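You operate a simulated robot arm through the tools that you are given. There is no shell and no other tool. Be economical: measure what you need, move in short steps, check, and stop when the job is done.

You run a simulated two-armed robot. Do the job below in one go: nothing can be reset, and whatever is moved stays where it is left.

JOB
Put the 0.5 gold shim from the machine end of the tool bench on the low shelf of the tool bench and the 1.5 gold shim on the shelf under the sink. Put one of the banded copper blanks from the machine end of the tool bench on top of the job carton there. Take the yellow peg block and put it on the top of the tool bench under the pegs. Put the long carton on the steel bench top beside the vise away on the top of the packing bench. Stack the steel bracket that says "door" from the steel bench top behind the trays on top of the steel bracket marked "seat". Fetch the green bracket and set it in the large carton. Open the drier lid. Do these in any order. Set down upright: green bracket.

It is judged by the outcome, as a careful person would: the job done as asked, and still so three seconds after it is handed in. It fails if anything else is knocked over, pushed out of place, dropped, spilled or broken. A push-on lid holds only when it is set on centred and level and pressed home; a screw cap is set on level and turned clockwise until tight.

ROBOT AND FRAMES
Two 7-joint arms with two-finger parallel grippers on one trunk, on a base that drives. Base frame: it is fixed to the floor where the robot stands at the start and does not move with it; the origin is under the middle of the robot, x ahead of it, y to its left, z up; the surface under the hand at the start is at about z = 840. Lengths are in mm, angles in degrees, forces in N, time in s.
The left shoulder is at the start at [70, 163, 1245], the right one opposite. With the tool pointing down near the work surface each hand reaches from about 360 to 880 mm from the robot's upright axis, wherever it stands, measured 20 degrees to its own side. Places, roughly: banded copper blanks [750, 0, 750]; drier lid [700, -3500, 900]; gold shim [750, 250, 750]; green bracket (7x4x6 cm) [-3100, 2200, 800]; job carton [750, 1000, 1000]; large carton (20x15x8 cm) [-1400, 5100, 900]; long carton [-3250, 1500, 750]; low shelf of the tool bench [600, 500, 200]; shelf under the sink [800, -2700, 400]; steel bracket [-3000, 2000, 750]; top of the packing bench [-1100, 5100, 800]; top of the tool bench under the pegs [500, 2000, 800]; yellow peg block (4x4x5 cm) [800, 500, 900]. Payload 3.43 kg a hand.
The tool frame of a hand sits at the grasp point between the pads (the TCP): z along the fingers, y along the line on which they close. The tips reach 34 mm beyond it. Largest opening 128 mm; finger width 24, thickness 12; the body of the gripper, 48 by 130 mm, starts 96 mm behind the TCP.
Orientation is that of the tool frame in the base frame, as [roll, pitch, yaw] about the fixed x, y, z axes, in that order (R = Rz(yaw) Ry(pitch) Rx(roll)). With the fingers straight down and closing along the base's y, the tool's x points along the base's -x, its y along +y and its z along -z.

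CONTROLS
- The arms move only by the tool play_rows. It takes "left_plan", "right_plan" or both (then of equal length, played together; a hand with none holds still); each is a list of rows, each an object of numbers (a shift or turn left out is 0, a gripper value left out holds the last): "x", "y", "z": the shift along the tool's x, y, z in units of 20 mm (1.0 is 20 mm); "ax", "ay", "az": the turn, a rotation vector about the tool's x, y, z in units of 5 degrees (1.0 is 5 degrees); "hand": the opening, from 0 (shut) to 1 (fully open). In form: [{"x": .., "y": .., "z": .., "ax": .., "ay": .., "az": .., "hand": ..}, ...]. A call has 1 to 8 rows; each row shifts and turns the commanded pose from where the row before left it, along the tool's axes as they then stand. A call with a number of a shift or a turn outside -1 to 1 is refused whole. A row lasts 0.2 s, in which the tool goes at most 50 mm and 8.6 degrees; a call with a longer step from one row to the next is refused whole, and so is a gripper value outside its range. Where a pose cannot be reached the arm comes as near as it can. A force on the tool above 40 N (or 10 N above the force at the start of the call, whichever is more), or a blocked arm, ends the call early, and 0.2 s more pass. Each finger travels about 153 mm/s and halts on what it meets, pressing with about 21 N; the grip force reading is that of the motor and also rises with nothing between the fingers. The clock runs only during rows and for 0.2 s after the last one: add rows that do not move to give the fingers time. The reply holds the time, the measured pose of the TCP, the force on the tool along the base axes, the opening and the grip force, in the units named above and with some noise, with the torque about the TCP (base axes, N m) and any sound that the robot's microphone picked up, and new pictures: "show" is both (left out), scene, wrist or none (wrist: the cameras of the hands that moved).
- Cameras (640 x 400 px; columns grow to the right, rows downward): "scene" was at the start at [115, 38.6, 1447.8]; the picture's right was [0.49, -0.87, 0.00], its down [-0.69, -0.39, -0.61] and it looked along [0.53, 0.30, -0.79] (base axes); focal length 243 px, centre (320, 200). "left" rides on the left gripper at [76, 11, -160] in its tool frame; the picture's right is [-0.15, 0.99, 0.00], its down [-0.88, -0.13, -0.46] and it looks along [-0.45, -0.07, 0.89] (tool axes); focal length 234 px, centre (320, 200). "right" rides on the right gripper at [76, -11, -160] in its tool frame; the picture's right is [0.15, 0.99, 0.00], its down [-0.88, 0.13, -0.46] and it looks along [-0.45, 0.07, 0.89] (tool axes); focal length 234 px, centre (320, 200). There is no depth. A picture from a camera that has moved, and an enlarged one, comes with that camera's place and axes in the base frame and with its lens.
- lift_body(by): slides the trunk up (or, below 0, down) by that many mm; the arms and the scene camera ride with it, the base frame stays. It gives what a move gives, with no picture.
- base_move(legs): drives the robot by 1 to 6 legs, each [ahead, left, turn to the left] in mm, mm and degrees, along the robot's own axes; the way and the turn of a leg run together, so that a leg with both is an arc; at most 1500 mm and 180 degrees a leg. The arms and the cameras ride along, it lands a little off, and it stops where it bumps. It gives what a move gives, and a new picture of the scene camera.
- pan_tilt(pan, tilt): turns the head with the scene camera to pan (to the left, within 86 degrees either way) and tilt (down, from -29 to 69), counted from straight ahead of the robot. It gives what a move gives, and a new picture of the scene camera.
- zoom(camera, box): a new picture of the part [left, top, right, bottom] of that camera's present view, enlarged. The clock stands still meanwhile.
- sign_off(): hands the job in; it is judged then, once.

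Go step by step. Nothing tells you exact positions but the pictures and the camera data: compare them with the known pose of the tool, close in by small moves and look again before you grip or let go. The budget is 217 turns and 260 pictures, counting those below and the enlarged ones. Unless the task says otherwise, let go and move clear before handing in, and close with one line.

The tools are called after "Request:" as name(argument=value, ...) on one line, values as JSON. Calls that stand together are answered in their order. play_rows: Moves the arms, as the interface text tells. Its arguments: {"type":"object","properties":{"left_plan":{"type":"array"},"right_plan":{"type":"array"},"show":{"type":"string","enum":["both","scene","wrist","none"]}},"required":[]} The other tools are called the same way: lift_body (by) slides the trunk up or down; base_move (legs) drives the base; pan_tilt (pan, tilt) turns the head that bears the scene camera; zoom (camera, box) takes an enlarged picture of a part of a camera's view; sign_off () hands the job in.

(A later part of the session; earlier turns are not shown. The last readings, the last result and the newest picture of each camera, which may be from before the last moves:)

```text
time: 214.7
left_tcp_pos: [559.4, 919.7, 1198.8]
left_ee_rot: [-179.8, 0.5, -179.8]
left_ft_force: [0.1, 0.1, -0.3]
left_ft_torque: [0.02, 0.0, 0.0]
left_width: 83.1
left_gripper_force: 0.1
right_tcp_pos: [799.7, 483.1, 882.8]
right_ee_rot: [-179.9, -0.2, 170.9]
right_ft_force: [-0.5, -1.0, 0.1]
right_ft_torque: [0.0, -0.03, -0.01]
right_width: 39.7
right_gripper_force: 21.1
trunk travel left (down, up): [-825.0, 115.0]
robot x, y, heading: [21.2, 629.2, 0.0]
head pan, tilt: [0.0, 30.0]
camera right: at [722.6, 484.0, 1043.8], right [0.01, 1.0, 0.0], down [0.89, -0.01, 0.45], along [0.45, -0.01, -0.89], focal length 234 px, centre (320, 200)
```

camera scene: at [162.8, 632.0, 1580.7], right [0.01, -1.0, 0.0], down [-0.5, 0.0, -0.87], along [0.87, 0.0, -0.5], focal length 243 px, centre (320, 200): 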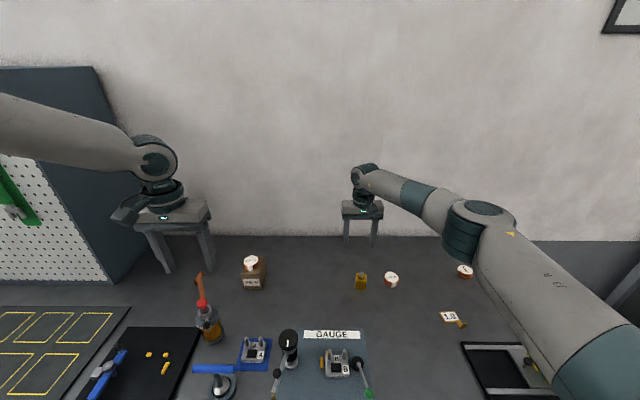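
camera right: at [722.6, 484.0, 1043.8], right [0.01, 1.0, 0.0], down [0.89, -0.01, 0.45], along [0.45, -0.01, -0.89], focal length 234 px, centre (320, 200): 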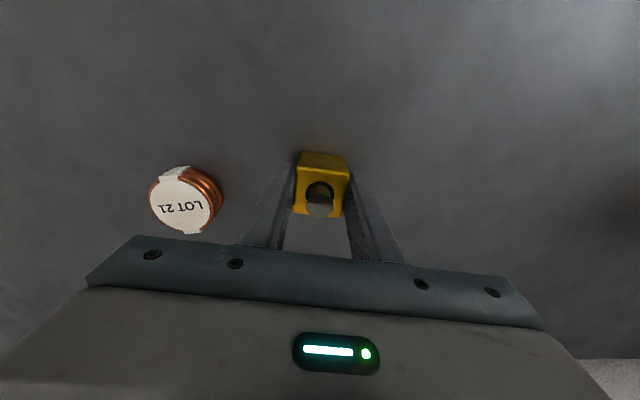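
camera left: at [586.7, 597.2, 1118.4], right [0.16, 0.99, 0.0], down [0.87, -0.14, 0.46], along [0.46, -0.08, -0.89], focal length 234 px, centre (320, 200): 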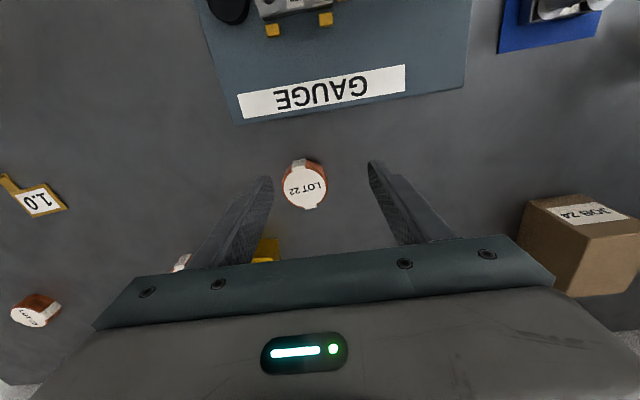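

The block is held. Lift, back off and travel to the pegboard end.

Request:
play_rows(right_plan=[{"z": -1}, {"z": -1}, {"z": -1}, {"z": -1}, {"z": -1}, {"z": -1}, {"z": -1}, {"z": -1}], show="none")

Request:
lift_body(by=100)

Request:
base_move(legs=[[-320, 0, 0], [0, 1400, 0]])

Request:
pan_tilt(pan=-10, tilt=40)

```text
time: 216.4
left_tcp_pos: [559.6, 919.8, 1199.4]
left_ee_rot: [-179.7, 0.5, -179.9]
left_ft_force: [0.1, -0.1, -0.3]
left_ft_torque: [0.03, -0.01, -0.01]
left_width: 83.0
left_gripper_force: 0.0
right_tcp_pos: [797.4, 481.9, 1044.4]
right_ee_rot: [-179.9, -0.1, 171.0]
right_ft_force: [0.1, -0.9, -1.7]
right_ft_torque: [0.01, 0.0, 0.01]
right_width: 39.7
right_gripper_force: 20.9
trunk travel left (down, up): [-825.0, 115.0]
robot x, y, heading: [20.0, 625.3, 0.3]
head pan, tilt: [0.0, 30.0]
```

```text
time: 217.8
left_tcp_pos: [560.4, 920.4, 1297.8]
left_ee_rot: [-179.7, 0.5, -179.8]
left_ft_force: [-1.2, -0.5, 0.5]
left_ft_torque: [-0.01, 0.0, 0.02]
left_width: 83.2
left_gripper_force: 0.0
right_tcp_pos: [798.0, 481.8, 1144.2]
right_ee_rot: [-179.9, -0.1, 170.9]
right_ft_force: [0.6, 0.3, -2.0]
right_ft_torque: [-0.03, -0.02, -0.01]
right_width: 39.7
right_gripper_force: 21.3
trunk travel left (down, up): [-925.0, 15.0]
robot x, y, heading: [22.1, 628.7, 0.4]
head pan, tilt: [0.0, 30.0]
```

```text
time: 226.6
left_tcp_pos: [223.1, 2343.7, 1298.7]
left_ee_rot: [-179.7, 0.6, -179.2]
left_ft_force: [0.8, 0.1, 0.4]
left_ft_torque: [0.02, 0.03, 0.0]
left_width: 83.2
left_gripper_force: 0.1
right_tcp_pos: [466.3, 1910.0, 1144.8]
right_ee_rot: [-179.8, -0.1, 171.2]
right_ft_force: [-0.1, 0.2, -1.2]
right_ft_torque: [-0.02, 0.02, 0.02]
right_width: 39.5
right_gripper_force: 21.1
trunk travel left (down, up): [-925.0, 15.0]
robot x, y, heading: [-312.2, 2047.2, 0.9]
head pan, tilt: [0.0, 30.0]
camera scene: at [-171.3, 2051.2, 1680.6], right [0.01, -1.0, 0.0], down [-0.5, -0.01, -0.87], along [0.87, 0.01, -0.5], focal length 243 px, centre (320, 200)
```

scene: 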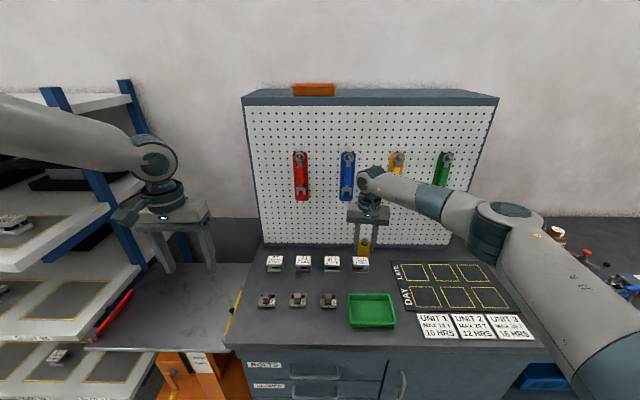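

```text
time: 227.3
left_tcp_pos: [222.8, 2343.7, 1297.5]
left_ee_rot: [-179.8, 0.5, -179.4]
left_ft_force: [1.2, 0.2, 0.2]
left_ft_torque: [-0.02, 0.03, 0.03]
left_width: 83.4
left_gripper_force: 0.0
right_tcp_pos: [464.6, 1910.2, 1143.9]
right_ee_rot: [-180.0, -0.1, 171.3]
right_ft_force: [-0.3, 0.4, -2.2]
right_ft_torque: [0.01, -0.02, 0.03]
right_width: 39.6
right_gripper_force: 20.7
trunk travel left (down, up): [-925.0, 15.0]
robot x, y, heading: [-311.0, 2045.3, 0.8]
head pan, tilt: [-10.0, 40.0]
camera scene: at [-177.8, 2037.2, 1665.3], right [-0.16, -0.99, 0.0], down [-0.63, 0.1, -0.77], along [0.76, -0.12, -0.64], focal length 243 px, centre (320, 200)
```

scene: 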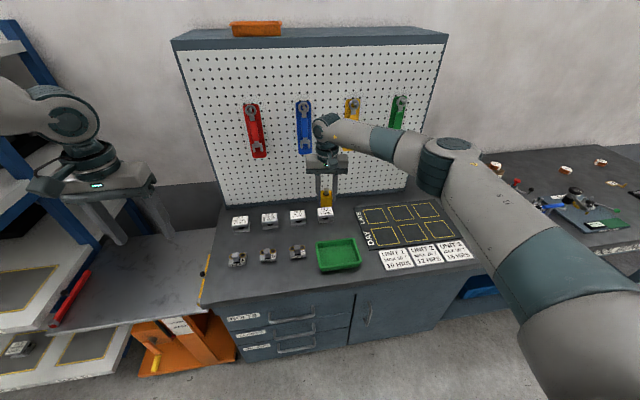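

There's a clear spot under the pegboard at about (575, 1905), between the boxes and the tray. Moving forward over it.

Request:
base_move(legs=[[110, 0, -0.8]])

Request:
play_rows(right_plan=[{"z": 1}, {"z": 1}, {"z": 1}, {"z": 1}, {"z": 1}, {"z": 1}, {"z": 1}], show="wrist")

```text
time: 228.5
left_tcp_pos: [332.5, 2337.8, 1301.0]
left_ee_rot: [-179.8, 0.8, 179.9]
left_ft_force: [-0.8, 0.4, -0.1]
left_ft_torque: [-0.01, -0.05, -0.01]
left_width: 83.1
left_gripper_force: 0.1
right_tcp_pos: [569.6, 1899.9, 1148.0]
right_ee_rot: [-179.9, 0.0, 170.5]
right_ft_force: [-0.4, -0.6, -2.1]
right_ft_torque: [0.0, -0.06, -0.01]
right_width: 39.8
right_gripper_force: 21.0
trunk travel left (down, up): [-925.0, 15.0]
robot x, y, heading: [-203.9, 2049.1, 0.1]
head pan, tilt: [-10.0, 40.0]
camera scene: at [-73.7, 2036.1, 1665.9], right [-0.17, -0.98, 0.0], down [-0.63, 0.11, -0.77], along [0.76, -0.13, -0.64], focal length 243 px, centre (320, 200)
```

scene: 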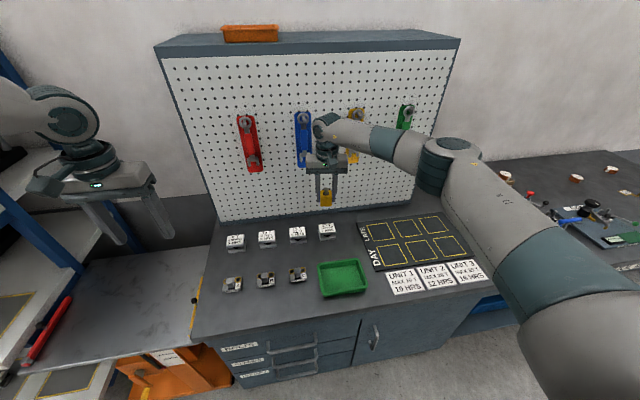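

```text
time: 230.1
left_tcp_pos: [337.1, 2338.2, 1297.7]
left_ee_rot: [-179.8, 0.5, 179.8]
left_ft_force: [0.8, 0.4, 1.2]
left_ft_torque: [0.01, 0.03, 0.0]
left_width: 83.2
left_gripper_force: 0.1
right_tcp_pos: [573.1, 1899.9, 1002.9]
right_ee_rot: [-179.8, -0.1, 170.5]
right_ft_force: [-0.7, -0.1, -1.6]
right_ft_torque: [-0.02, 0.04, 0.02]
right_width: 39.9
right_gripper_force: 21.2
trunk travel left (down, up): [-925.0, 15.0]
robot x, y, heading: [-206.0, 2048.8, -0.1]
head pan, tilt: [-10.0, 40.0]
camera right: at [496.2, 1901.5, 1162.2], right [0.02, 1.0, 0.0], down [0.89, -0.02, 0.45], along [0.45, -0.01, -0.89], focal length 234 px, centre (320, 200)
```

right: 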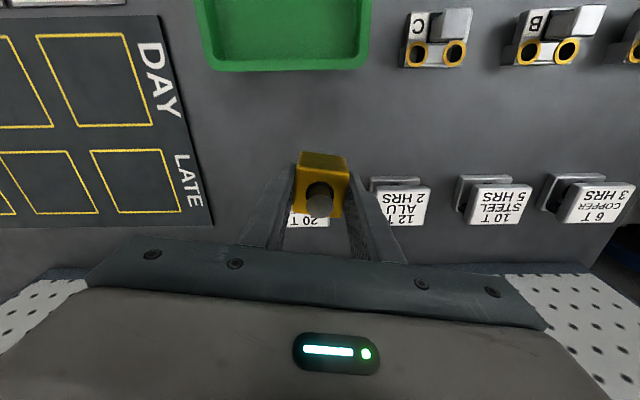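

Request:
play_rows(right_plan=[{"z": 1}, {"z": 1}, {"z": 1}, {"z": 1}, {"z": 1}, {"z": 0.5}, {"z": 0.2}, {}], show="none")

Request:
play_rows(right_plan=[{"z": 0.15}, {"z": 0.12}, {}], show="none")

```text
time: 231.9
left_tcp_pos: [336.6, 2336.5, 1299.0]
left_ee_rot: [-179.9, 0.6, 179.9]
left_ft_force: [-1.4, -0.5, 0.2]
left_ft_torque: [0.0, -0.02, 0.03]
left_width: 83.3
left_gripper_force: 0.1
right_tcp_pos: [562.1, 1899.2, 895.1]
right_ee_rot: [-179.9, -0.2, 170.6]
right_ft_force: [-0.7, -0.5, -1.4]
right_ft_torque: [-0.01, 0.0, 0.0]
right_width: 39.6
right_gripper_force: 21.0
right hand out of reach, approached as far as the arm can: row 5, 7
trunk travel left (down, up): [-925.0, 15.0]
robot x, y, heading: [-199.0, 2047.3, 0.4]
head pan, tilt: [-10.0, 40.0]
```

```text
time: 232.7
left_tcp_pos: [335.8, 2336.2, 1298.5]
left_ee_rot: [-179.7, 0.5, 179.8]
left_ft_force: [0.4, 0.3, 0.1]
left_ft_torque: [0.02, 0.01, 0.01]
left_width: 83.2
left_gripper_force: 0.0
right_tcp_pos: [561.0, 1898.1, 889.8]
right_ee_rot: [180.0, 0.0, 170.5]
right_ft_force: [0.4, -0.1, -1.9]
right_ft_torque: [0.01, -0.02, 0.02]
right_width: 39.8
right_gripper_force: 20.9
trunk travel left (down, up): [-925.0, 15.0]
robot x, y, heading: [-202.7, 2046.2, 0.2]
head pan, tilt: [-10.0, 40.0]
```

Request:
lift_body(by=-6)

Request:
lift_body(by=-2)

```text
time: 233.3
left_tcp_pos: [336.7, 2336.9, 1292.1]
left_ee_rot: [-179.8, 0.5, 179.9]
left_ft_force: [0.6, -0.6, -0.4]
left_ft_torque: [-0.03, 0.04, -0.01]
left_width: 83.4
left_gripper_force: 0.1
right_tcp_pos: [560.3, 1898.3, 883.3]
right_ee_rot: [179.9, 0.2, 170.7]
right_ft_force: [0.2, -0.3, 3.6]
right_ft_torque: [0.01, 0.08, 0.02]
right_width: 39.7
right_gripper_force: 21.1
trunk travel left (down, up): [-919.0, 21.0]
robot x, y, heading: [-202.6, 2049.1, 0.2]
head pan, tilt: [-10.0, 40.0]
```

```text
time: 233.8
left_tcp_pos: [334.6, 2338.3, 1291.8]
left_ee_rot: [-179.8, 0.6, 180.0]
left_ft_force: [0.1, -0.1, -0.6]
left_ft_torque: [-0.03, 0.04, -0.01]
left_width: 83.2
left_gripper_force: 0.0
right_tcp_pos: [561.2, 1897.6, 883.2]
right_ee_rot: [-180.0, 0.3, 170.5]
right_ft_force: [1.5, 0.8, 13.7]
right_ft_torque: [0.07, 0.25, 0.0]
right_width: 39.4
right_gripper_force: 20.8
trunk travel left (down, up): [-917.0, 23.0]
robot x, y, heading: [-204.1, 2047.0, 0.0]
head pan, tilt: [-10.0, 40.0]
```

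In contact. Open and raise with the trunk and arm.

Request:
play_rows(right_plan=[{"z": -0.08}, {"hand": 0.6}, {}, {"z": -1}, {"z": -1}, {"z": -1}, {"z": -1}, {"z": -1}], show="wrist")

```text
time: 235.6
left_tcp_pos: [334.6, 2338.0, 1289.6]
left_ee_rot: [-179.7, 0.5, 179.9]
left_ft_force: [0.9, 0.0, 0.2]
left_ft_torque: [0.01, 0.01, -0.01]
left_width: 82.9
left_gripper_force: 0.0
right_tcp_pos: [558.7, 1897.6, 983.7]
right_ee_rot: [180.0, 0.2, 170.6]
right_ft_force: [-0.1, -1.1, -0.2]
right_ft_torque: [-0.01, 0.0, -0.01]
right_width: 76.9
right_gripper_force: 0.1
trunk travel left (down, up): [-917.0, 23.0]
robot x, y, heading: [-205.6, 2051.8, 0.1]
head pan, tilt: [-10.0, 40.0]
camera right: at [482.2, 1898.8, 1143.8], right [0.02, 1.0, 0.0], down [0.89, -0.02, 0.46], along [0.46, -0.01, -0.89], focal length 234 px, centre (320, 200)
```

right: 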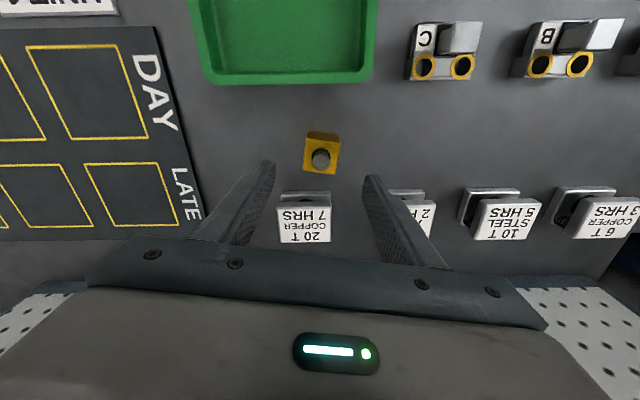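

The block is placed. Next: turn around to find the steel bench.

Request:
base_move(legs=[[-700, 0, 0], [0, 0, 180]])

Request:
pan_tilt(pan=0, tilt=20)

```text
time: 246.8
left_tcp_pos: [-1430.6, 1748.8, 1290.2]
left_ee_rot: [-179.8, 0.6, 0.8]
left_ft_force: [0.2, -0.7, 0.3]
left_ft_torque: [-0.02, 0.02, -0.02]
left_width: 83.3
left_gripper_force: 0.1
right_tcp_pos: [-1659.2, 2186.9, 984.0]
right_ee_rot: [179.9, 0.0, -8.7]
right_ft_force: [-0.9, -0.3, -0.8]
right_ft_torque: [0.04, -0.05, 0.04]
right_width: 76.8
right_gripper_force: 0.0
trunk travel left (down, up): [-917.0, 23.0]
robot x, y, heading: [-895.6, 2046.7, -179.3]
head pan, tilt: [-10.0, 40.0]
camera scene: at [-1030.4, 2061.1, 1657.3], right [0.16, 0.99, 0.0], down [0.63, -0.1, -0.77], along [-0.76, 0.12, -0.64], focal length 243 px, centre (320, 200)
```

scene: 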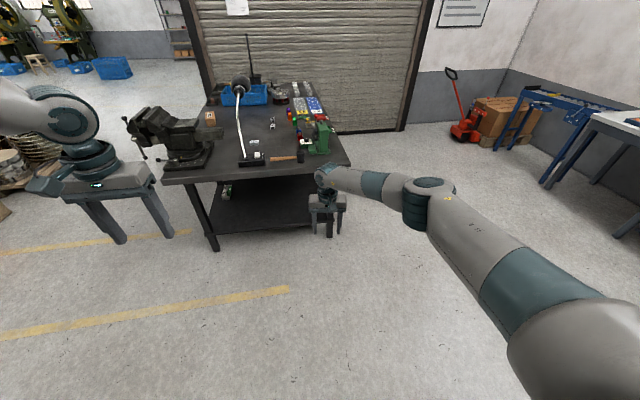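

```text
time: 247.6
left_tcp_pos: [-1429.6, 1748.2, 1290.6]
left_ee_rot: [-179.8, 0.4, 0.8]
left_ft_force: [0.7, 0.0, 0.4]
left_ft_torque: [0.0, -0.02, 0.01]
left_width: 83.3
left_gripper_force: 0.0
right_tcp_pos: [-1660.5, 2186.2, 983.0]
right_ee_rot: [180.0, 0.0, -8.6]
right_ft_force: [0.5, 0.0, 0.1]
right_ft_torque: [-0.02, 0.0, 0.04]
right_width: 76.9
right_gripper_force: 0.0
trunk travel left (down, up): [-917.0, 23.0]
robot x, y, heading: [-894.5, 2045.8, -179.2]
head pan, tilt: [0.0, 20.0]
camera scene: at [-1039.4, 2045.9, 1688.7], right [-0.02, 1.0, 0.0], down [0.34, 0.01, -0.94], along [-0.94, -0.01, -0.34], focal length 243 px, centre (320, 200)
```

scene: 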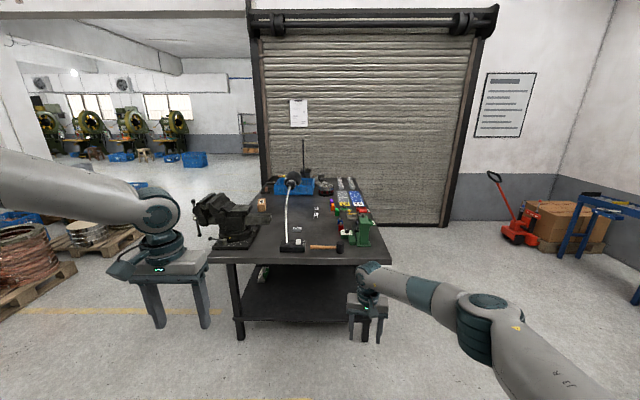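

Request:
zoom(camera="scene", box=[190, 160, 400, 290])

```text
3.05 times, centred on (295, 225) of scene
camera zoom: at [-1039.4, 2045.9, 1688.7], right [-0.02, 1.0, 0.0], down [0.34, 0.01, -0.94], along [-0.94, -0.01, -0.34], focal length 742 px, centre (396, 124)
```

zoom: 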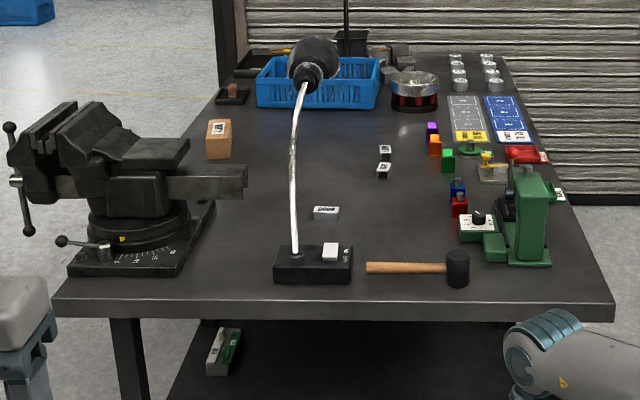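

Request:
base_move(legs=[[650, 0, -0.7]])

Request:
pan_tilt(pan=0, tilt=35)

Request:
zoom(camera="scene", box=[180, 60, 420, 210])

```text
time: 251.2
left_tcp_pos: [-2089.3, 1758.7, 1290.2]
left_ee_rot: [-179.8, 0.7, -0.6]
left_ft_force: [0.5, -1.2, -0.1]
left_ft_torque: [-0.01, -0.02, 0.0]
left_width: 83.3
left_gripper_force: 0.1
right_tcp_pos: [-2310.4, 2201.3, 984.1]
right_ee_rot: [179.9, 0.1, -9.9]
right_ft_force: [-0.8, 0.9, -0.3]
right_ft_torque: [0.03, 0.01, 0.03]
right_width: 76.6
right_gripper_force: 0.0
trunk travel left (down, up): [-917.0, 23.0]
robot x, y, heading: [-1551.6, 2039.2, 179.6]
head pan, tilt: [0.0, 20.0]
camera scene: at [-1692.2, 2046.7, 1688.9], right [0.01, 1.0, 0.0], down [0.34, 0.0, -0.94], along [-0.94, 0.01, -0.34], focal length 243 px, centre (320, 200)
```

scene: 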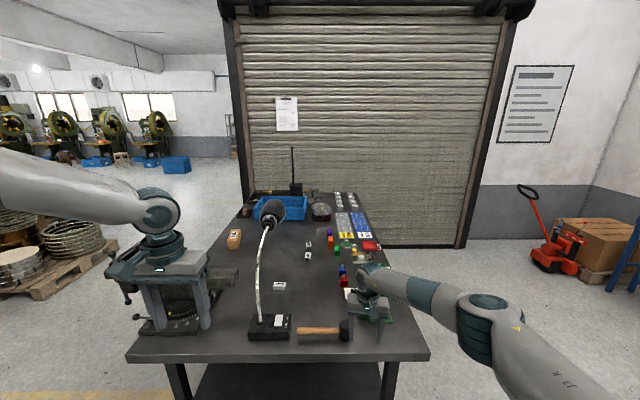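

```text
time: 252.0
left_tcp_pos: [-2090.7, 1759.6, 1289.3]
left_ee_rot: [-179.8, 0.5, -0.5]
left_ft_force: [0.5, 0.8, 0.0]
left_ft_torque: [-0.04, -0.02, 0.02]
left_width: 83.0
left_gripper_force: 0.0
right_tcp_pos: [-2310.6, 2202.2, 983.9]
right_ee_rot: [180.0, -0.1, -10.0]
right_ft_force: [-0.1, 0.3, -0.4]
right_ft_torque: [0.02, 0.01, 0.02]
right_width: 76.9
right_gripper_force: 0.0
trunk travel left (down, up): [-917.0, 23.0]
robot x, y, heading: [-1549.2, 2047.1, 179.6]
head pan, tilt: [0.0, 35.0]
camera scene: at [-1689.4, 2046.6, 1664.9], right [0.01, 1.0, 0.0], down [0.57, 0.0, -0.82], along [-0.82, 0.01, -0.57], focal length 243 px, centre (320, 200)
```

scene: 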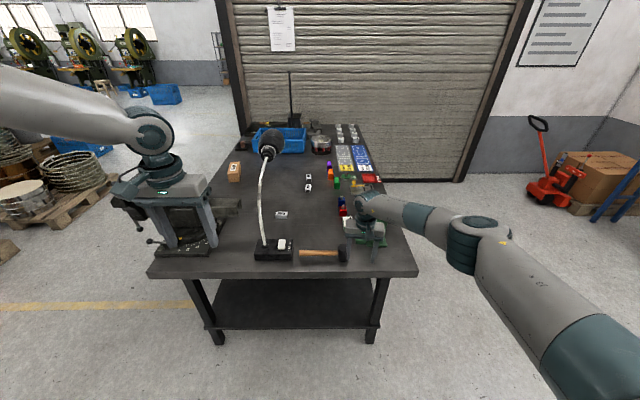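

```text
2.67 times, centred on (300, 135) of scene
camera zoom: at [-1689.4, 2046.6, 1664.9], right [0.01, 1.0, 0.0], down [0.57, 0.0, -0.82], along [-0.82, 0.01, -0.57], focal length 649 px, centre (373, 373)
```

zoom: 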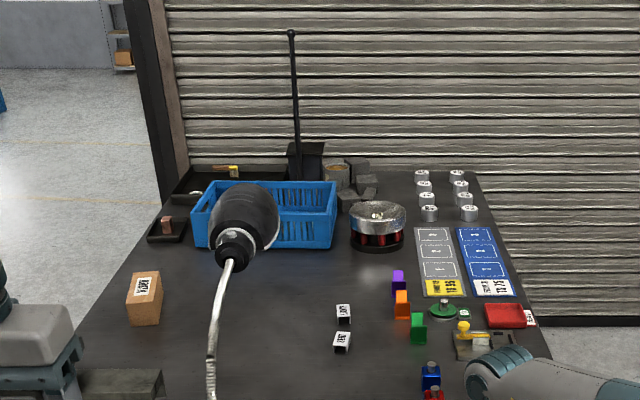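

Request:
zoom(camera="scene", box=[260, 160, 340, 230])

Request:
zoom(camera="scene", box=[315, 140, 395, 210])

Request:
zoom(camera="scene", box=[215, 150, 275, 190])

```text
5.71 times, centred on (300, 195) of scene
camera zoom: at [-1689.4, 2046.6, 1664.9], right [0.01, 1.0, 0.0], down [0.57, 0.0, -0.82], along [-0.82, 0.01, -0.57], focal length 1391 px, centre (434, 229)
```

zoom: 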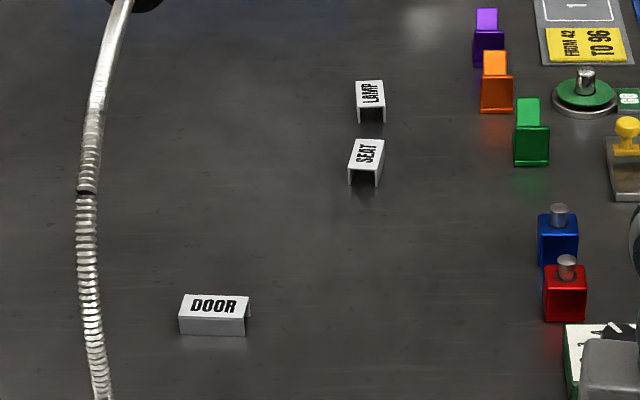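

```text
5.71 times, centred on (355, 175) of scene
camera zoom: at [-1689.4, 2046.6, 1664.9], right [0.01, 1.0, 0.0], down [0.57, 0.0, -0.82], along [-0.82, 0.01, -0.57], focal length 1391 px, centre (120, 343)
```

zoom: 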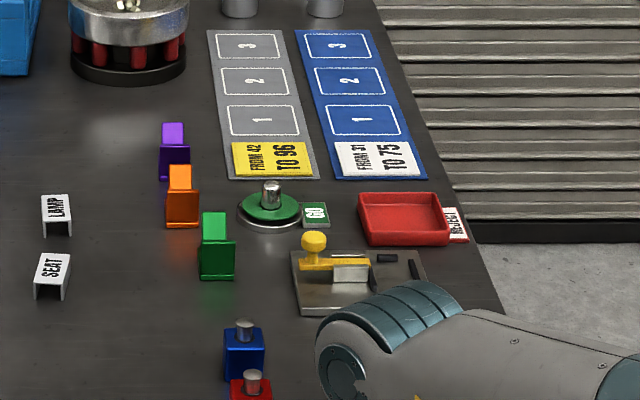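

```text
10.00 times, centred on (245, 170) of scene
camera zoom: at [-1689.4, 2046.6, 1664.9], right [0.01, 1.0, 0.0], down [0.57, 0.0, -0.82], along [-0.82, 0.01, -0.57], focal length 2434 px, centre (1070, 500)
```

zoom: 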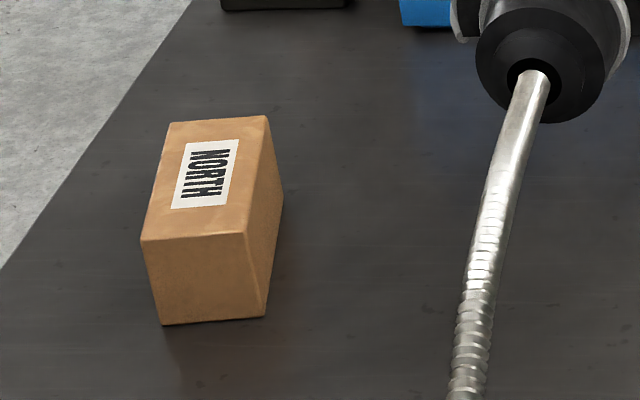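

I can see DOOR, SEAT and LAMP brackets, the green bracket, and the long "NORTH" carton by the vise. A gooseneck lamp arches over DOOR, so I'll approach it from the −y side with the left hand pitched forward; first tuck the right arm and pitch the left one.

Request:
play_rows(left_plan=[{"ay": -1}, {"ay": -1}, {"ay": -1}, {"ay": -1}, {"ay": -1}, {"ay": -1}, {"ay": -1}, {"ay": -1}], right_plan=[{"x": 1, "z": -0.8}, {"x": 1, "z": -0.8}, {"x": 1, "z": -0.8}, {"x": 1, "z": -0.8}, {"x": 1, "z": -0.8}, {"x": 1, "z": -0.8}, {"x": 1, "z": -0.8}, {"x": 1, "z": -0.8}], show="none")

Request:
play_rows(left_plan=[{"ay": -1}, {"ay": -1}, {"ay": -1}, {"ay": -1}, {}, {}, {}], right_plan=[{"x": 1, "z": -0.5}, {"x": 1, "z": -0.5}, {"x": 1, "z": -0.5}, {"x": 1, "z": -0.5}, {"x": 1, "az": -1}, {"x": 1, "az": -0.9}, {"x": 1}], show="none")

Request:
base_move(legs=[[0, 1150, 0.4], [0, 0, -90]])

Request:
pan_tilt(pan=50, tilt=25)

```text
time: 253.8
left_tcp_pos: [-2088.9, 1757.4, 1291.0]
left_ee_rot: [-179.7, 40.7, -0.2]
left_ft_force: [1.6, -0.3, 0.9]
left_ft_torque: [0.05, 0.0, 0.01]
left_width: 83.6
left_gripper_force: 0.0
right_tcp_pos: [-2151.9, 2173.5, 1114.2]
right_ee_rot: [-179.8, 0.0, -9.9]
right_ft_force: [-0.5, 0.1, -0.1]
right_ft_torque: [-0.04, 0.03, 0.01]
right_width: 76.9
right_gripper_force: 0.0
trunk travel left (down, up): [-917.0, 23.0]
robot x, y, heading: [-1544.4, 2044.1, 179.6]
head pan, tilt: [0.0, 35.0]
```

```text
time: 255.4
left_tcp_pos: [-2131.4, 1750.2, 1290.9]
left_ee_rot: [-179.6, 60.5, -0.2]
left_ft_force: [-0.2, 0.2, 0.0]
left_ft_torque: [-0.01, 0.01, 0.01]
left_width: 83.2
left_gripper_force: 0.0
left hand out of reach, approached as far as the arm can: row 1, 2, 3, 4
right_tcp_pos: [-2013.3, 2154.1, 1150.2]
right_ee_rot: [-179.9, 0.2, -0.4]
right_ft_force: [-0.3, 1.4, -0.5]
right_ft_torque: [-0.01, 0.0, 0.01]
right_width: 77.2
right_gripper_force: 0.1
trunk travel left (down, up): [-917.0, 23.0]
robot x, y, heading: [-1548.6, 2044.7, 179.6]
head pan, tilt: [0.0, 35.0]
```

```text
time: 265.0
left_tcp_pos: [-1870.9, 1473.7, 1290.5]
left_ee_rot: [-179.7, 60.5, -89.5]
left_ft_force: [0.1, 0.0, 0.3]
left_ft_torque: [0.0, -0.02, 0.0]
left_width: 83.3
left_gripper_force: 0.1
right_tcp_pos: [-1466.3, 1360.0, 1149.8]
right_ee_rot: [-179.9, 0.1, -89.6]
right_ft_force: [-0.7, 0.2, 0.0]
right_ft_torque: [0.01, -0.01, 0.01]
right_width: 76.7
right_gripper_force: 0.0
trunk travel left (down, up): [-917.0, 23.0]
robot x, y, heading: [-1570.8, 897.3, 90.3]
head pan, tilt: [0.0, 35.0]
camera scene: at [-1572.4, 1035.5, 1664.9], right [1.0, 0.01, 0.0], down [0.0, -0.57, -0.82], along [0.0, 0.82, -0.57], focal length 243 px, centre (320, 200)
```

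scene: 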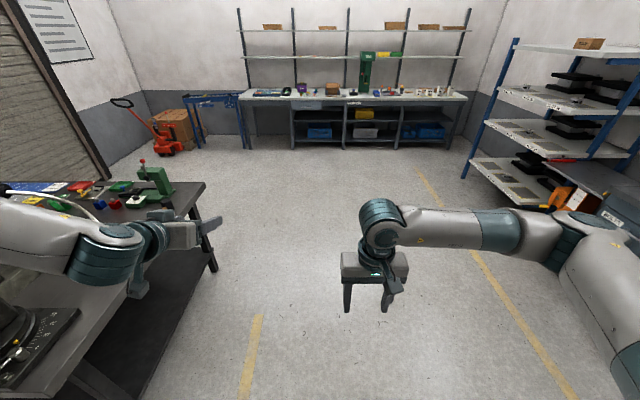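

```text
time: 266.2
left_tcp_pos: [-1871.8, 1473.6, 1290.3]
left_ee_rot: [-179.6, 60.3, -89.6]
left_ft_force: [1.0, 0.6, -0.7]
left_ft_torque: [-0.02, 0.01, -0.03]
left_width: 83.0
left_gripper_force: 0.1
right_tcp_pos: [-1466.2, 1359.7, 1149.5]
right_ee_rot: [-180.0, 0.1, -89.7]
right_ft_force: [0.0, -0.6, -0.2]
right_ft_torque: [-0.01, 0.01, -0.01]
right_width: 77.0
right_gripper_force: 0.1
trunk travel left (down, up): [-917.0, 23.0]
robot x, y, heading: [-1569.2, 895.7, 90.4]
head pan, tilt: [50.0, 25.0]
camera scene: at [-1642.5, 1006.5, 1680.6], right [0.64, 0.77, 0.0], down [0.33, -0.27, -0.91], along [-0.7, 0.58, -0.42], focal length 243 px, centre (320, 200)
```

scene: 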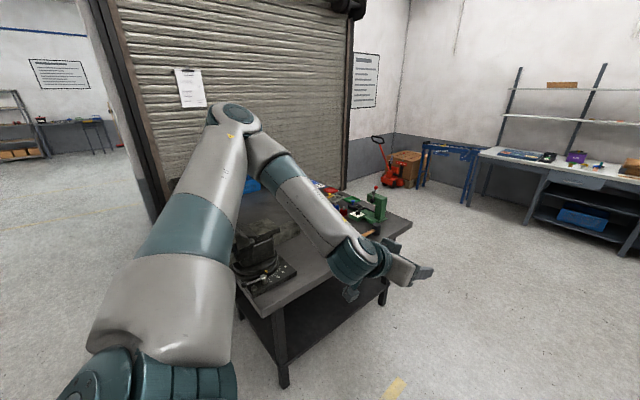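

Testing the left arm's forward reach here in free space with the trunk lowered.

Request:
lift_body(by=-340)

Request:
play_rows(left_plan=[{"x": -0.577, "z": 1}, {"x": -0.577, "z": 1}, {"x": -0.577, "z": 1}, {"x": -0.577, "z": 1}, {"x": -0.577, "z": 1}, {"x": -0.577, "z": 1}, {"x": -0.577, "z": 1}, {"x": -0.577, "z": 1}], show="none")

Request:
play_rows(left_plan=[{"x": -0.577, "z": 1}, {"x": -0.577, "z": 1}, {"x": -0.577, "z": 1}, {"x": -0.577, "z": 1}, {"x": -0.577, "z": 1}, {"x": -0.577, "z": 1}, {"x": -0.577, "z": 1}], show="scene")

```text
time: 269.5
left_tcp_pos: [-1870.8, 1473.8, 950.2]
left_ee_rot: [-179.6, 60.5, -89.4]
left_ft_force: [-0.7, 0.2, 0.5]
left_ft_torque: [0.01, 0.0, 0.01]
left_width: 83.3
left_gripper_force: 0.0
right_tcp_pos: [-1466.3, 1360.1, 811.6]
right_ee_rot: [180.0, 0.1, -89.7]
right_ft_force: [0.3, 0.1, -0.1]
right_ft_torque: [0.0, -0.01, -0.04]
right_width: 76.5
right_gripper_force: 0.2
trunk travel left (down, up): [-577.0, 363.0]
robot x, y, heading: [-1574.1, 894.0, 90.4]
head pan, tilt: [50.0, 25.0]
```

```text
time: 271.3
left_tcp_pos: [-1871.7, 1660.9, 949.7]
left_ee_rot: [-179.5, 60.3, -89.5]
left_ft_force: [0.1, 0.6, 0.3]
left_ft_torque: [0.04, -0.01, 0.01]
left_width: 83.2
left_gripper_force: 0.2
right_tcp_pos: [-1466.9, 1361.4, 810.0]
right_ee_rot: [179.9, 0.0, -89.7]
right_ft_force: [-0.1, -0.4, 0.5]
right_ft_torque: [-0.01, -0.01, -0.02]
right_width: 76.7
right_gripper_force: 0.2
trunk travel left (down, up): [-577.0, 363.0]
robot x, y, heading: [-1571.8, 894.4, 90.2]
head pan, tilt: [50.0, 25.0]
```

```text
time: 272.9
left_tcp_pos: [-1887.1, 1791.8, 967.5]
left_ee_rot: [-179.5, 60.4, -89.6]
left_ft_force: [0.6, 0.3, -0.6]
left_ft_torque: [0.01, 0.04, 0.0]
left_width: 83.1
left_gripper_force: 0.1
left hand out of reach, approached as far as the arm can: row 6, 7
right_tcp_pos: [-1466.8, 1360.5, 811.0]
right_ee_rot: [180.0, 0.1, -89.7]
right_ft_force: [0.3, -0.6, -0.2]
right_ft_torque: [-0.03, -0.02, 0.01]
right_width: 76.7
right_gripper_force: 0.1
trunk travel left (down, up): [-577.0, 363.0]
robot x, y, heading: [-1571.6, 895.0, 90.5]
head pan, tilt: [50.0, 25.0]
camera scene: at [-1642.3, 1006.6, 1340.6], right [0.64, 0.77, 0.0], down [0.33, -0.27, -0.91], along [-0.7, 0.58, -0.42], focal length 243 px, centre (320, 200)
```

scene: 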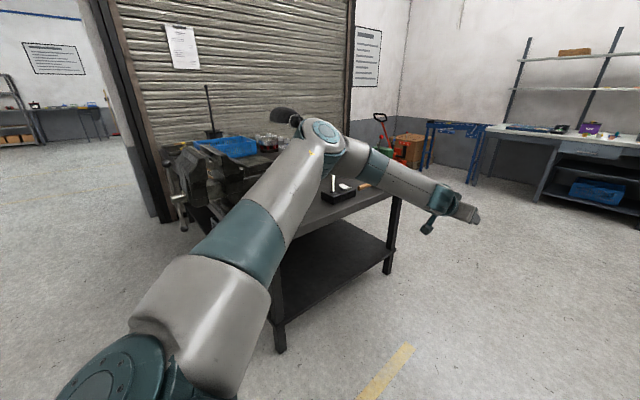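

Left reach is fine at this height. I back off, slide along to x≈−2600 clear of the bench, then look at the bench from this side.

Request:
base_move(legs=[[-620, 0, -0.4], [0, 1030, 0]])

Request:
pan_tilt(pan=5, tilt=22)

Request:
zoom(camera="left", box=[0, 0, 640, 400])

```text
time: 279.6
left_tcp_pos: [-2531.0, 1171.0, 968.0]
left_ee_rot: [-178.3, 60.3, -91.2]
left_ft_force: [20.0, 1.5, 7.8]
left_ft_torque: [-0.1, 0.8, 0.22]
left_width: 71.1
left_gripper_force: 0.1
right_tcp_pos: [-2134.9, 738.1, 811.9]
right_ee_rot: [-179.8, 0.1, -90.2]
right_ft_force: [-1.3, -0.2, 0.5]
right_ft_torque: [0.0, -0.11, -0.03]
right_width: 76.9
right_gripper_force: 0.1
trunk travel left (down, up): [-577.0, 363.0]
robot x, y, heading: [-2244.2, 274.9, 89.6]
head pan, tilt: [50.0, 25.0]
stopped in leg 2: the force on the tool passed its limit at 54 N (the readings are from after the stop); the commanded pose is now the measured one
camera scene: at [-2317.5, 385.9, 1340.8], right [0.65, 0.76, 0.0], down [0.32, -0.27, -0.91], along [-0.69, 0.59, -0.42], focal length 243 px, centre (320, 200)
```

scene: 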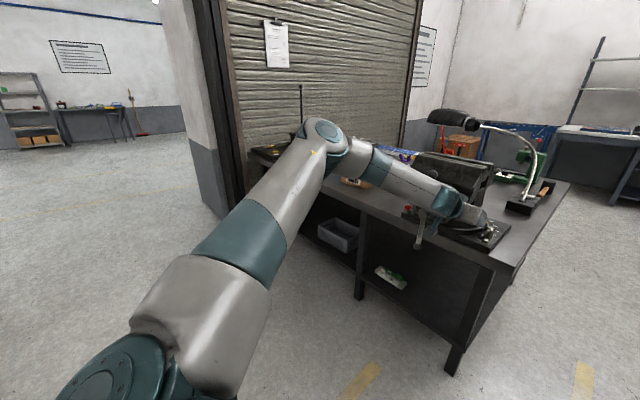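

```text
time: 280.7
left_tcp_pos: [-2531.7, 1172.2, 968.0]
left_ee_rot: [-179.2, 60.1, -91.4]
left_ft_force: [24.0, 6.4, 8.3]
left_ft_torque: [-0.3, 1.04, 0.04]
left_width: 69.9
left_gripper_force: 0.0
right_tcp_pos: [-2133.1, 738.7, 810.4]
right_ee_rot: [179.9, 0.1, -90.4]
right_ft_force: [0.1, 0.3, 1.1]
right_ft_torque: [0.03, -0.01, 0.0]
right_width: 77.2
right_gripper_force: 0.0
trunk travel left (down, up): [-577.0, 363.0]
robot x, y, heading: [-2244.0, 272.7, 89.7]
head pan, tilt: [5.0, 22.0]
camera scene: at [-2248.4, 419.6, 1345.6], right [1.0, 0.08, 0.0], down [0.03, -0.37, -0.93], along [-0.08, 0.92, -0.37], focal length 243 px, centre (320, 200)
```

scene: 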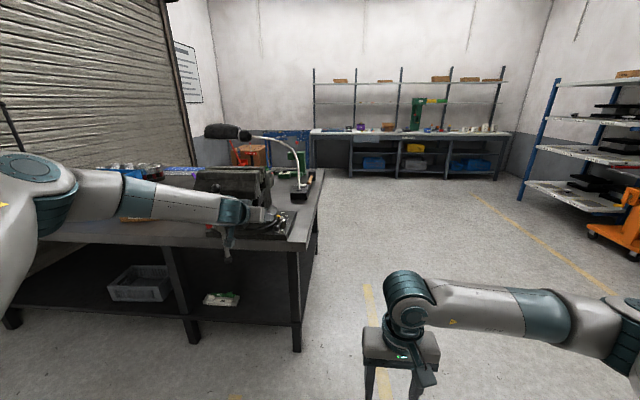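

```text
1.00 times, centred on (320, 200) of left (not enlarged: the box is as wide or as high as the picture)
camera zoom: at [-2549.3, 994.7, 981.6], right [-0.99, 0.11, 0.12], down [0.12, 0.04, 0.99], along [0.1, 0.99, -0.05], focal length 234 px, centre (320, 200)
```

zoom: 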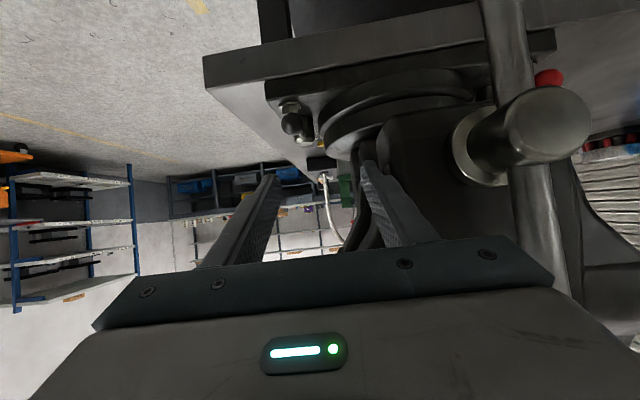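

The left finger brushed the vise, which overhangs the bench on this side. I move away to the right, then back off farther.

Request:
base_move(legs=[[0, -60, 0], [-280, 0, 0]])

Request:
base_move(legs=[[0, 700, 0]])

Request:
lift_body(by=300)

Request:
pan_tilt(pan=-5, tilt=25)

Request:
zoom(camera="scene", box=[200, 130, 520, 330])

```text
time: 283.2
left_tcp_pos: [-2480.0, 890.3, 965.8]
left_ee_rot: [-178.7, 60.0, -90.7]
left_ft_force: [-0.8, 0.4, -0.1]
left_ft_torque: [-0.01, 0.01, 0.0]
left_width: 83.1
left_gripper_force: 0.1
right_tcp_pos: [-2077.3, 459.8, 810.2]
right_ee_rot: [-179.9, 0.1, -90.0]
right_ft_force: [-0.1, -0.4, 0.2]
right_ft_torque: [0.0, 0.03, 0.01]
right_width: 76.8
right_gripper_force: 0.1
trunk travel left (down, up): [-577.0, 363.0]
robot x, y, heading: [-2184.1, -2.2, 90.0]
head pan, tilt: [5.0, 22.0]
camera scene: at [-2194.2, 140.8, 1345.5], right [1.0, 0.09, 0.0], down [0.03, -0.37, -0.93], along [-0.08, 0.92, -0.37], focal length 243 px, centre (320, 200)
```

scene: 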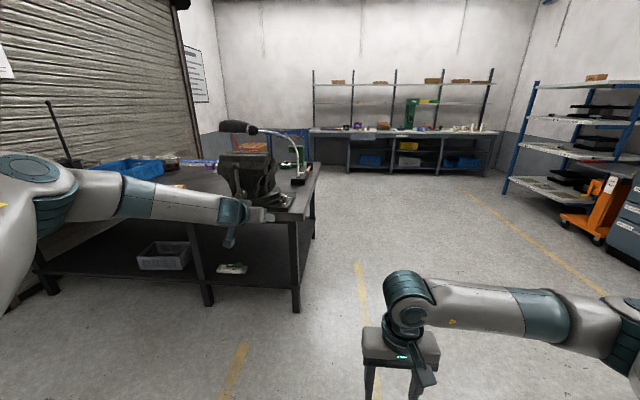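

```text
time: 287.0
left_tcp_pos: [-3171.8, 888.4, 966.8]
left_ee_rot: [-178.7, 60.1, -90.2]
left_ft_force: [0.8, -0.4, -0.4]
left_ft_torque: [0.0, 0.0, -0.01]
left_width: 83.2
left_gripper_force: 0.0
right_tcp_pos: [-2765.3, 460.7, 808.9]
right_ee_rot: [-179.9, 0.1, -89.7]
right_ft_force: [-0.3, 0.1, -0.5]
right_ft_torque: [0.03, -0.05, 0.0]
right_width: 76.6
right_gripper_force: 0.0
trunk travel left (down, up): [-577.0, 363.0]
robot x, y, heading: [-2872.1, -1.5, 90.4]
head pan, tilt: [5.0, 22.0]
camera scene: at [-2880.8, 139.8, 1345.5], right [1.0, 0.09, 0.0], down [0.04, -0.37, -0.93], along [-0.09, 0.92, -0.37], focal length 243 px, centre (320, 200)
```

scene: 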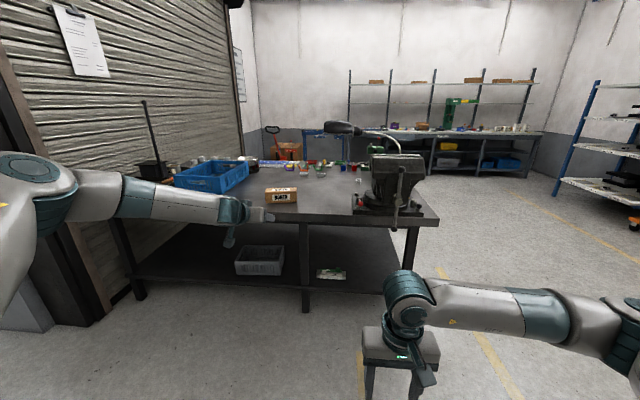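

```text
time: 290.0
left_tcp_pos: [-3172.3, 888.2, 1264.1]
left_ee_rot: [-178.7, 60.1, -90.3]
left_ft_force: [0.8, -1.2, 0.3]
left_ft_torque: [0.01, 0.01, -0.03]
left_width: 83.2
left_gripper_force: 0.0
right_tcp_pos: [-2766.6, 460.1, 1109.6]
right_ee_rot: [-179.9, 0.0, -89.7]
right_ft_force: [0.2, 0.3, -0.1]
right_ft_torque: [-0.03, -0.02, 0.04]
right_width: 76.7
right_gripper_force: 0.1
trunk travel left (down, up): [-877.0, 63.0]
robot x, y, heading: [-2870.2, -4.0, 90.5]
head pan, tilt: [5.0, 22.0]
```

```text
time: 290.7
left_tcp_pos: [-3171.5, 888.1, 1265.6]
left_ee_rot: [-178.8, 60.0, -90.3]
left_ft_force: [-1.3, -0.9, 0.0]
left_ft_torque: [0.01, -0.03, -0.04]
left_width: 83.1
left_gripper_force: 0.0
right_tcp_pos: [-2765.9, 461.8, 1110.2]
right_ee_rot: [-179.9, -0.1, -89.7]
right_ft_force: [0.1, 0.5, 0.0]
right_ft_torque: [0.02, -0.01, 0.01]
right_width: 77.1
right_gripper_force: 0.1
trunk travel left (down, up): [-877.0, 63.0]
robot x, y, heading: [-2873.1, -5.7, 90.2]
head pan, tilt: [-5.0, 25.0]
camera scene: at [-2864.4, 139.4, 1640.6], right [1.0, -0.08, 0.0], down [-0.03, -0.42, -0.91], along [0.07, 0.9, -0.42], focal length 243 px, centre (320, 200)
```

scene: 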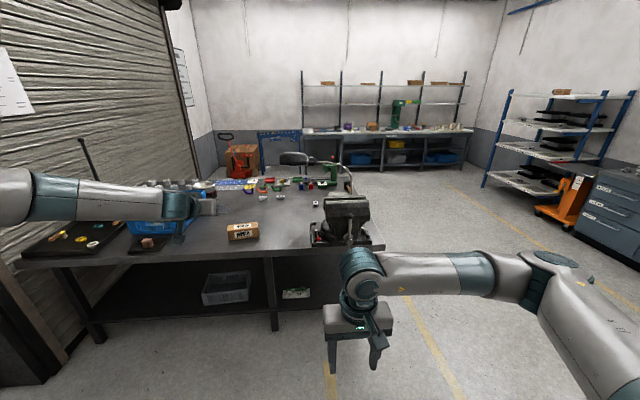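

```text
2.00 times, centred on (360, 230) of scene
camera zoom: at [-2864.4, 139.4, 1640.6], right [1.0, -0.08, 0.0], down [-0.03, -0.42, -0.91], along [0.07, 0.9, -0.42], focal length 487 px, centre (240, 140)
```

zoom: 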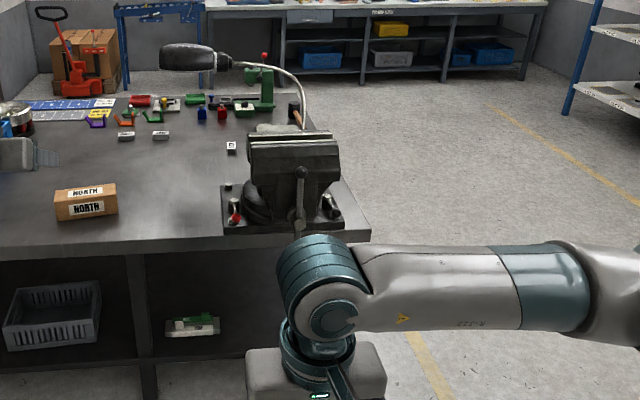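

From this side I can first take the NORTH carton with the left hand (fingers closing along y). I raise the right hand, retract the left, level it and yaw it by 90°.

Request:
play_rows(left_plan=[{"x": 0.577, "z": -1}, {"x": 0.577, "z": -1}, {"x": 0.577, "z": -1}, {"x": 0.577, "z": -1}, {"x": 0.577, "z": -1}, {"x": 0.577, "z": -1}, {"x": 0.577, "z": -1}, {"x": 0.577, "z": -1}], right_plan=[{"z": -1}, {"z": -1}, {"z": -1}, {"z": -1}, {"z": -1}, {"z": -1}, {"z": -1}, {"z": -1}], show="none")

Request:
play_rows(left_plan=[{"ay": 1}, {"ay": 1}, {"ay": 1}, {"ay": 1}, {"ay": 1}, {"ay": 1}, {"ay": 1}, {"ay": 1}], show="none")

Request:
play_rows(left_plan=[{"ay": 1}, {"ay": 1}, {"ay": 1}, {"ay": 1}, {"az": 1}, {"az": 1}, {"az": 1}, {"az": 1}], show="none")

Request:
play_rows(left_plan=[{"az": 1}, {"az": 1}, {"az": 1}, {"az": 1}, {"az": 1}, {"az": 1}, {"az": 1}, {"az": 1}], show="none")

Request:
play_rows(left_plan=[{"az": 1}, {"az": 1}, {"az": 1}, {"az": 1}, {"az": 1}, {"az": 1, "hand": 0.9}], show="none")

```text
time: 292.5
left_tcp_pos: [-3178.4, 701.9, 1266.5]
left_ee_rot: [-178.5, 60.1, -90.2]
left_ft_force: [0.0, 0.7, -0.1]
left_ft_torque: [0.02, -0.02, -0.03]
left_width: 83.3
left_gripper_force: 0.1
right_tcp_pos: [-2768.3, 460.6, 1271.0]
right_ee_rot: [-179.8, 0.1, -89.7]
right_ft_force: [0.1, 0.1, 0.3]
right_ft_torque: [0.01, 0.0, 0.0]
right_width: 76.4
right_gripper_force: 0.1
trunk travel left (down, up): [-877.0, 63.0]
robot x, y, heading: [-2869.9, -7.0, 90.4]
head pan, tilt: [-5.0, 25.0]
```

```text
time: 294.3
left_tcp_pos: [-3177.1, 705.1, 1265.6]
left_ee_rot: [-179.3, 20.0, -91.3]
left_ft_force: [-0.9, 0.3, -0.8]
left_ft_torque: [-0.03, -0.06, 0.04]
left_width: 83.4
left_gripper_force: 0.0
right_tcp_pos: [-2765.5, 462.0, 1269.4]
right_ee_rot: [-179.9, 0.0, -89.7]
right_ft_force: [0.4, -0.1, -0.6]
right_ft_torque: [-0.02, -0.01, -0.03]
right_width: 76.9
right_gripper_force: 0.0
trunk travel left (down, up): [-877.0, 63.0]
robot x, y, heading: [-2872.6, -5.2, 90.2]
head pan, tilt: [-5.0, 25.0]
```

```text
time: 296.1
left_tcp_pos: [-3175.4, 703.2, 1266.3]
left_ee_rot: [-179.5, 0.3, -111.5]
left_ft_force: [-0.3, -0.5, 0.7]
left_ft_torque: [-0.02, 0.04, 0.0]
left_width: 83.1
left_gripper_force: 0.1
right_tcp_pos: [-2765.8, 460.4, 1270.7]
right_ee_rot: [-179.9, 0.1, -89.6]
right_ft_force: [-0.2, -0.1, 0.3]
right_ft_torque: [0.01, 0.01, 0.02]
right_width: 76.9
right_gripper_force: 0.1
trunk travel left (down, up): [-877.0, 63.0]
robot x, y, heading: [-2869.8, -7.1, 90.1]
head pan, tilt: [-5.0, 25.0]
```

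```text
time: 297.9
left_tcp_pos: [-3175.0, 703.1, 1266.1]
left_ee_rot: [-179.8, 0.6, -151.6]
left_ft_force: [-0.4, -0.2, 0.4]
left_ft_torque: [0.0, -0.01, 0.01]
left_width: 83.4
left_gripper_force: 0.1
right_tcp_pos: [-2765.7, 460.7, 1271.2]
right_ee_rot: [-179.9, 0.0, -89.7]
right_ft_force: [-0.5, -0.5, 0.7]
right_ft_torque: [0.0, 0.02, -0.02]
right_width: 77.0
right_gripper_force: 0.0
trunk travel left (down, up): [-877.0, 63.0]
robot x, y, heading: [-2869.5, -4.4, 90.5]
head pan, tilt: [-5.0, 25.0]
```

```text
time: 299.3
left_tcp_pos: [-3176.0, 703.9, 1265.7]
left_ee_rot: [179.9, 0.6, 178.6]
left_ft_force: [0.5, 0.6, 0.4]
left_ft_torque: [0.0, -0.02, 0.0]
left_width: 115.0
left_gripper_force: 0.1
right_tcp_pos: [-2765.6, 461.3, 1269.9]
right_ee_rot: [-179.9, 0.1, -89.7]
right_ft_force: [-0.1, -0.6, -0.4]
right_ft_torque: [0.01, 0.02, -0.01]
right_width: 76.9
right_gripper_force: 0.0
trunk travel left (down, up): [-877.0, 63.0]
robot x, y, heading: [-2870.8, -6.7, 90.0]
head pan, tilt: [-5.0, 25.0]
```

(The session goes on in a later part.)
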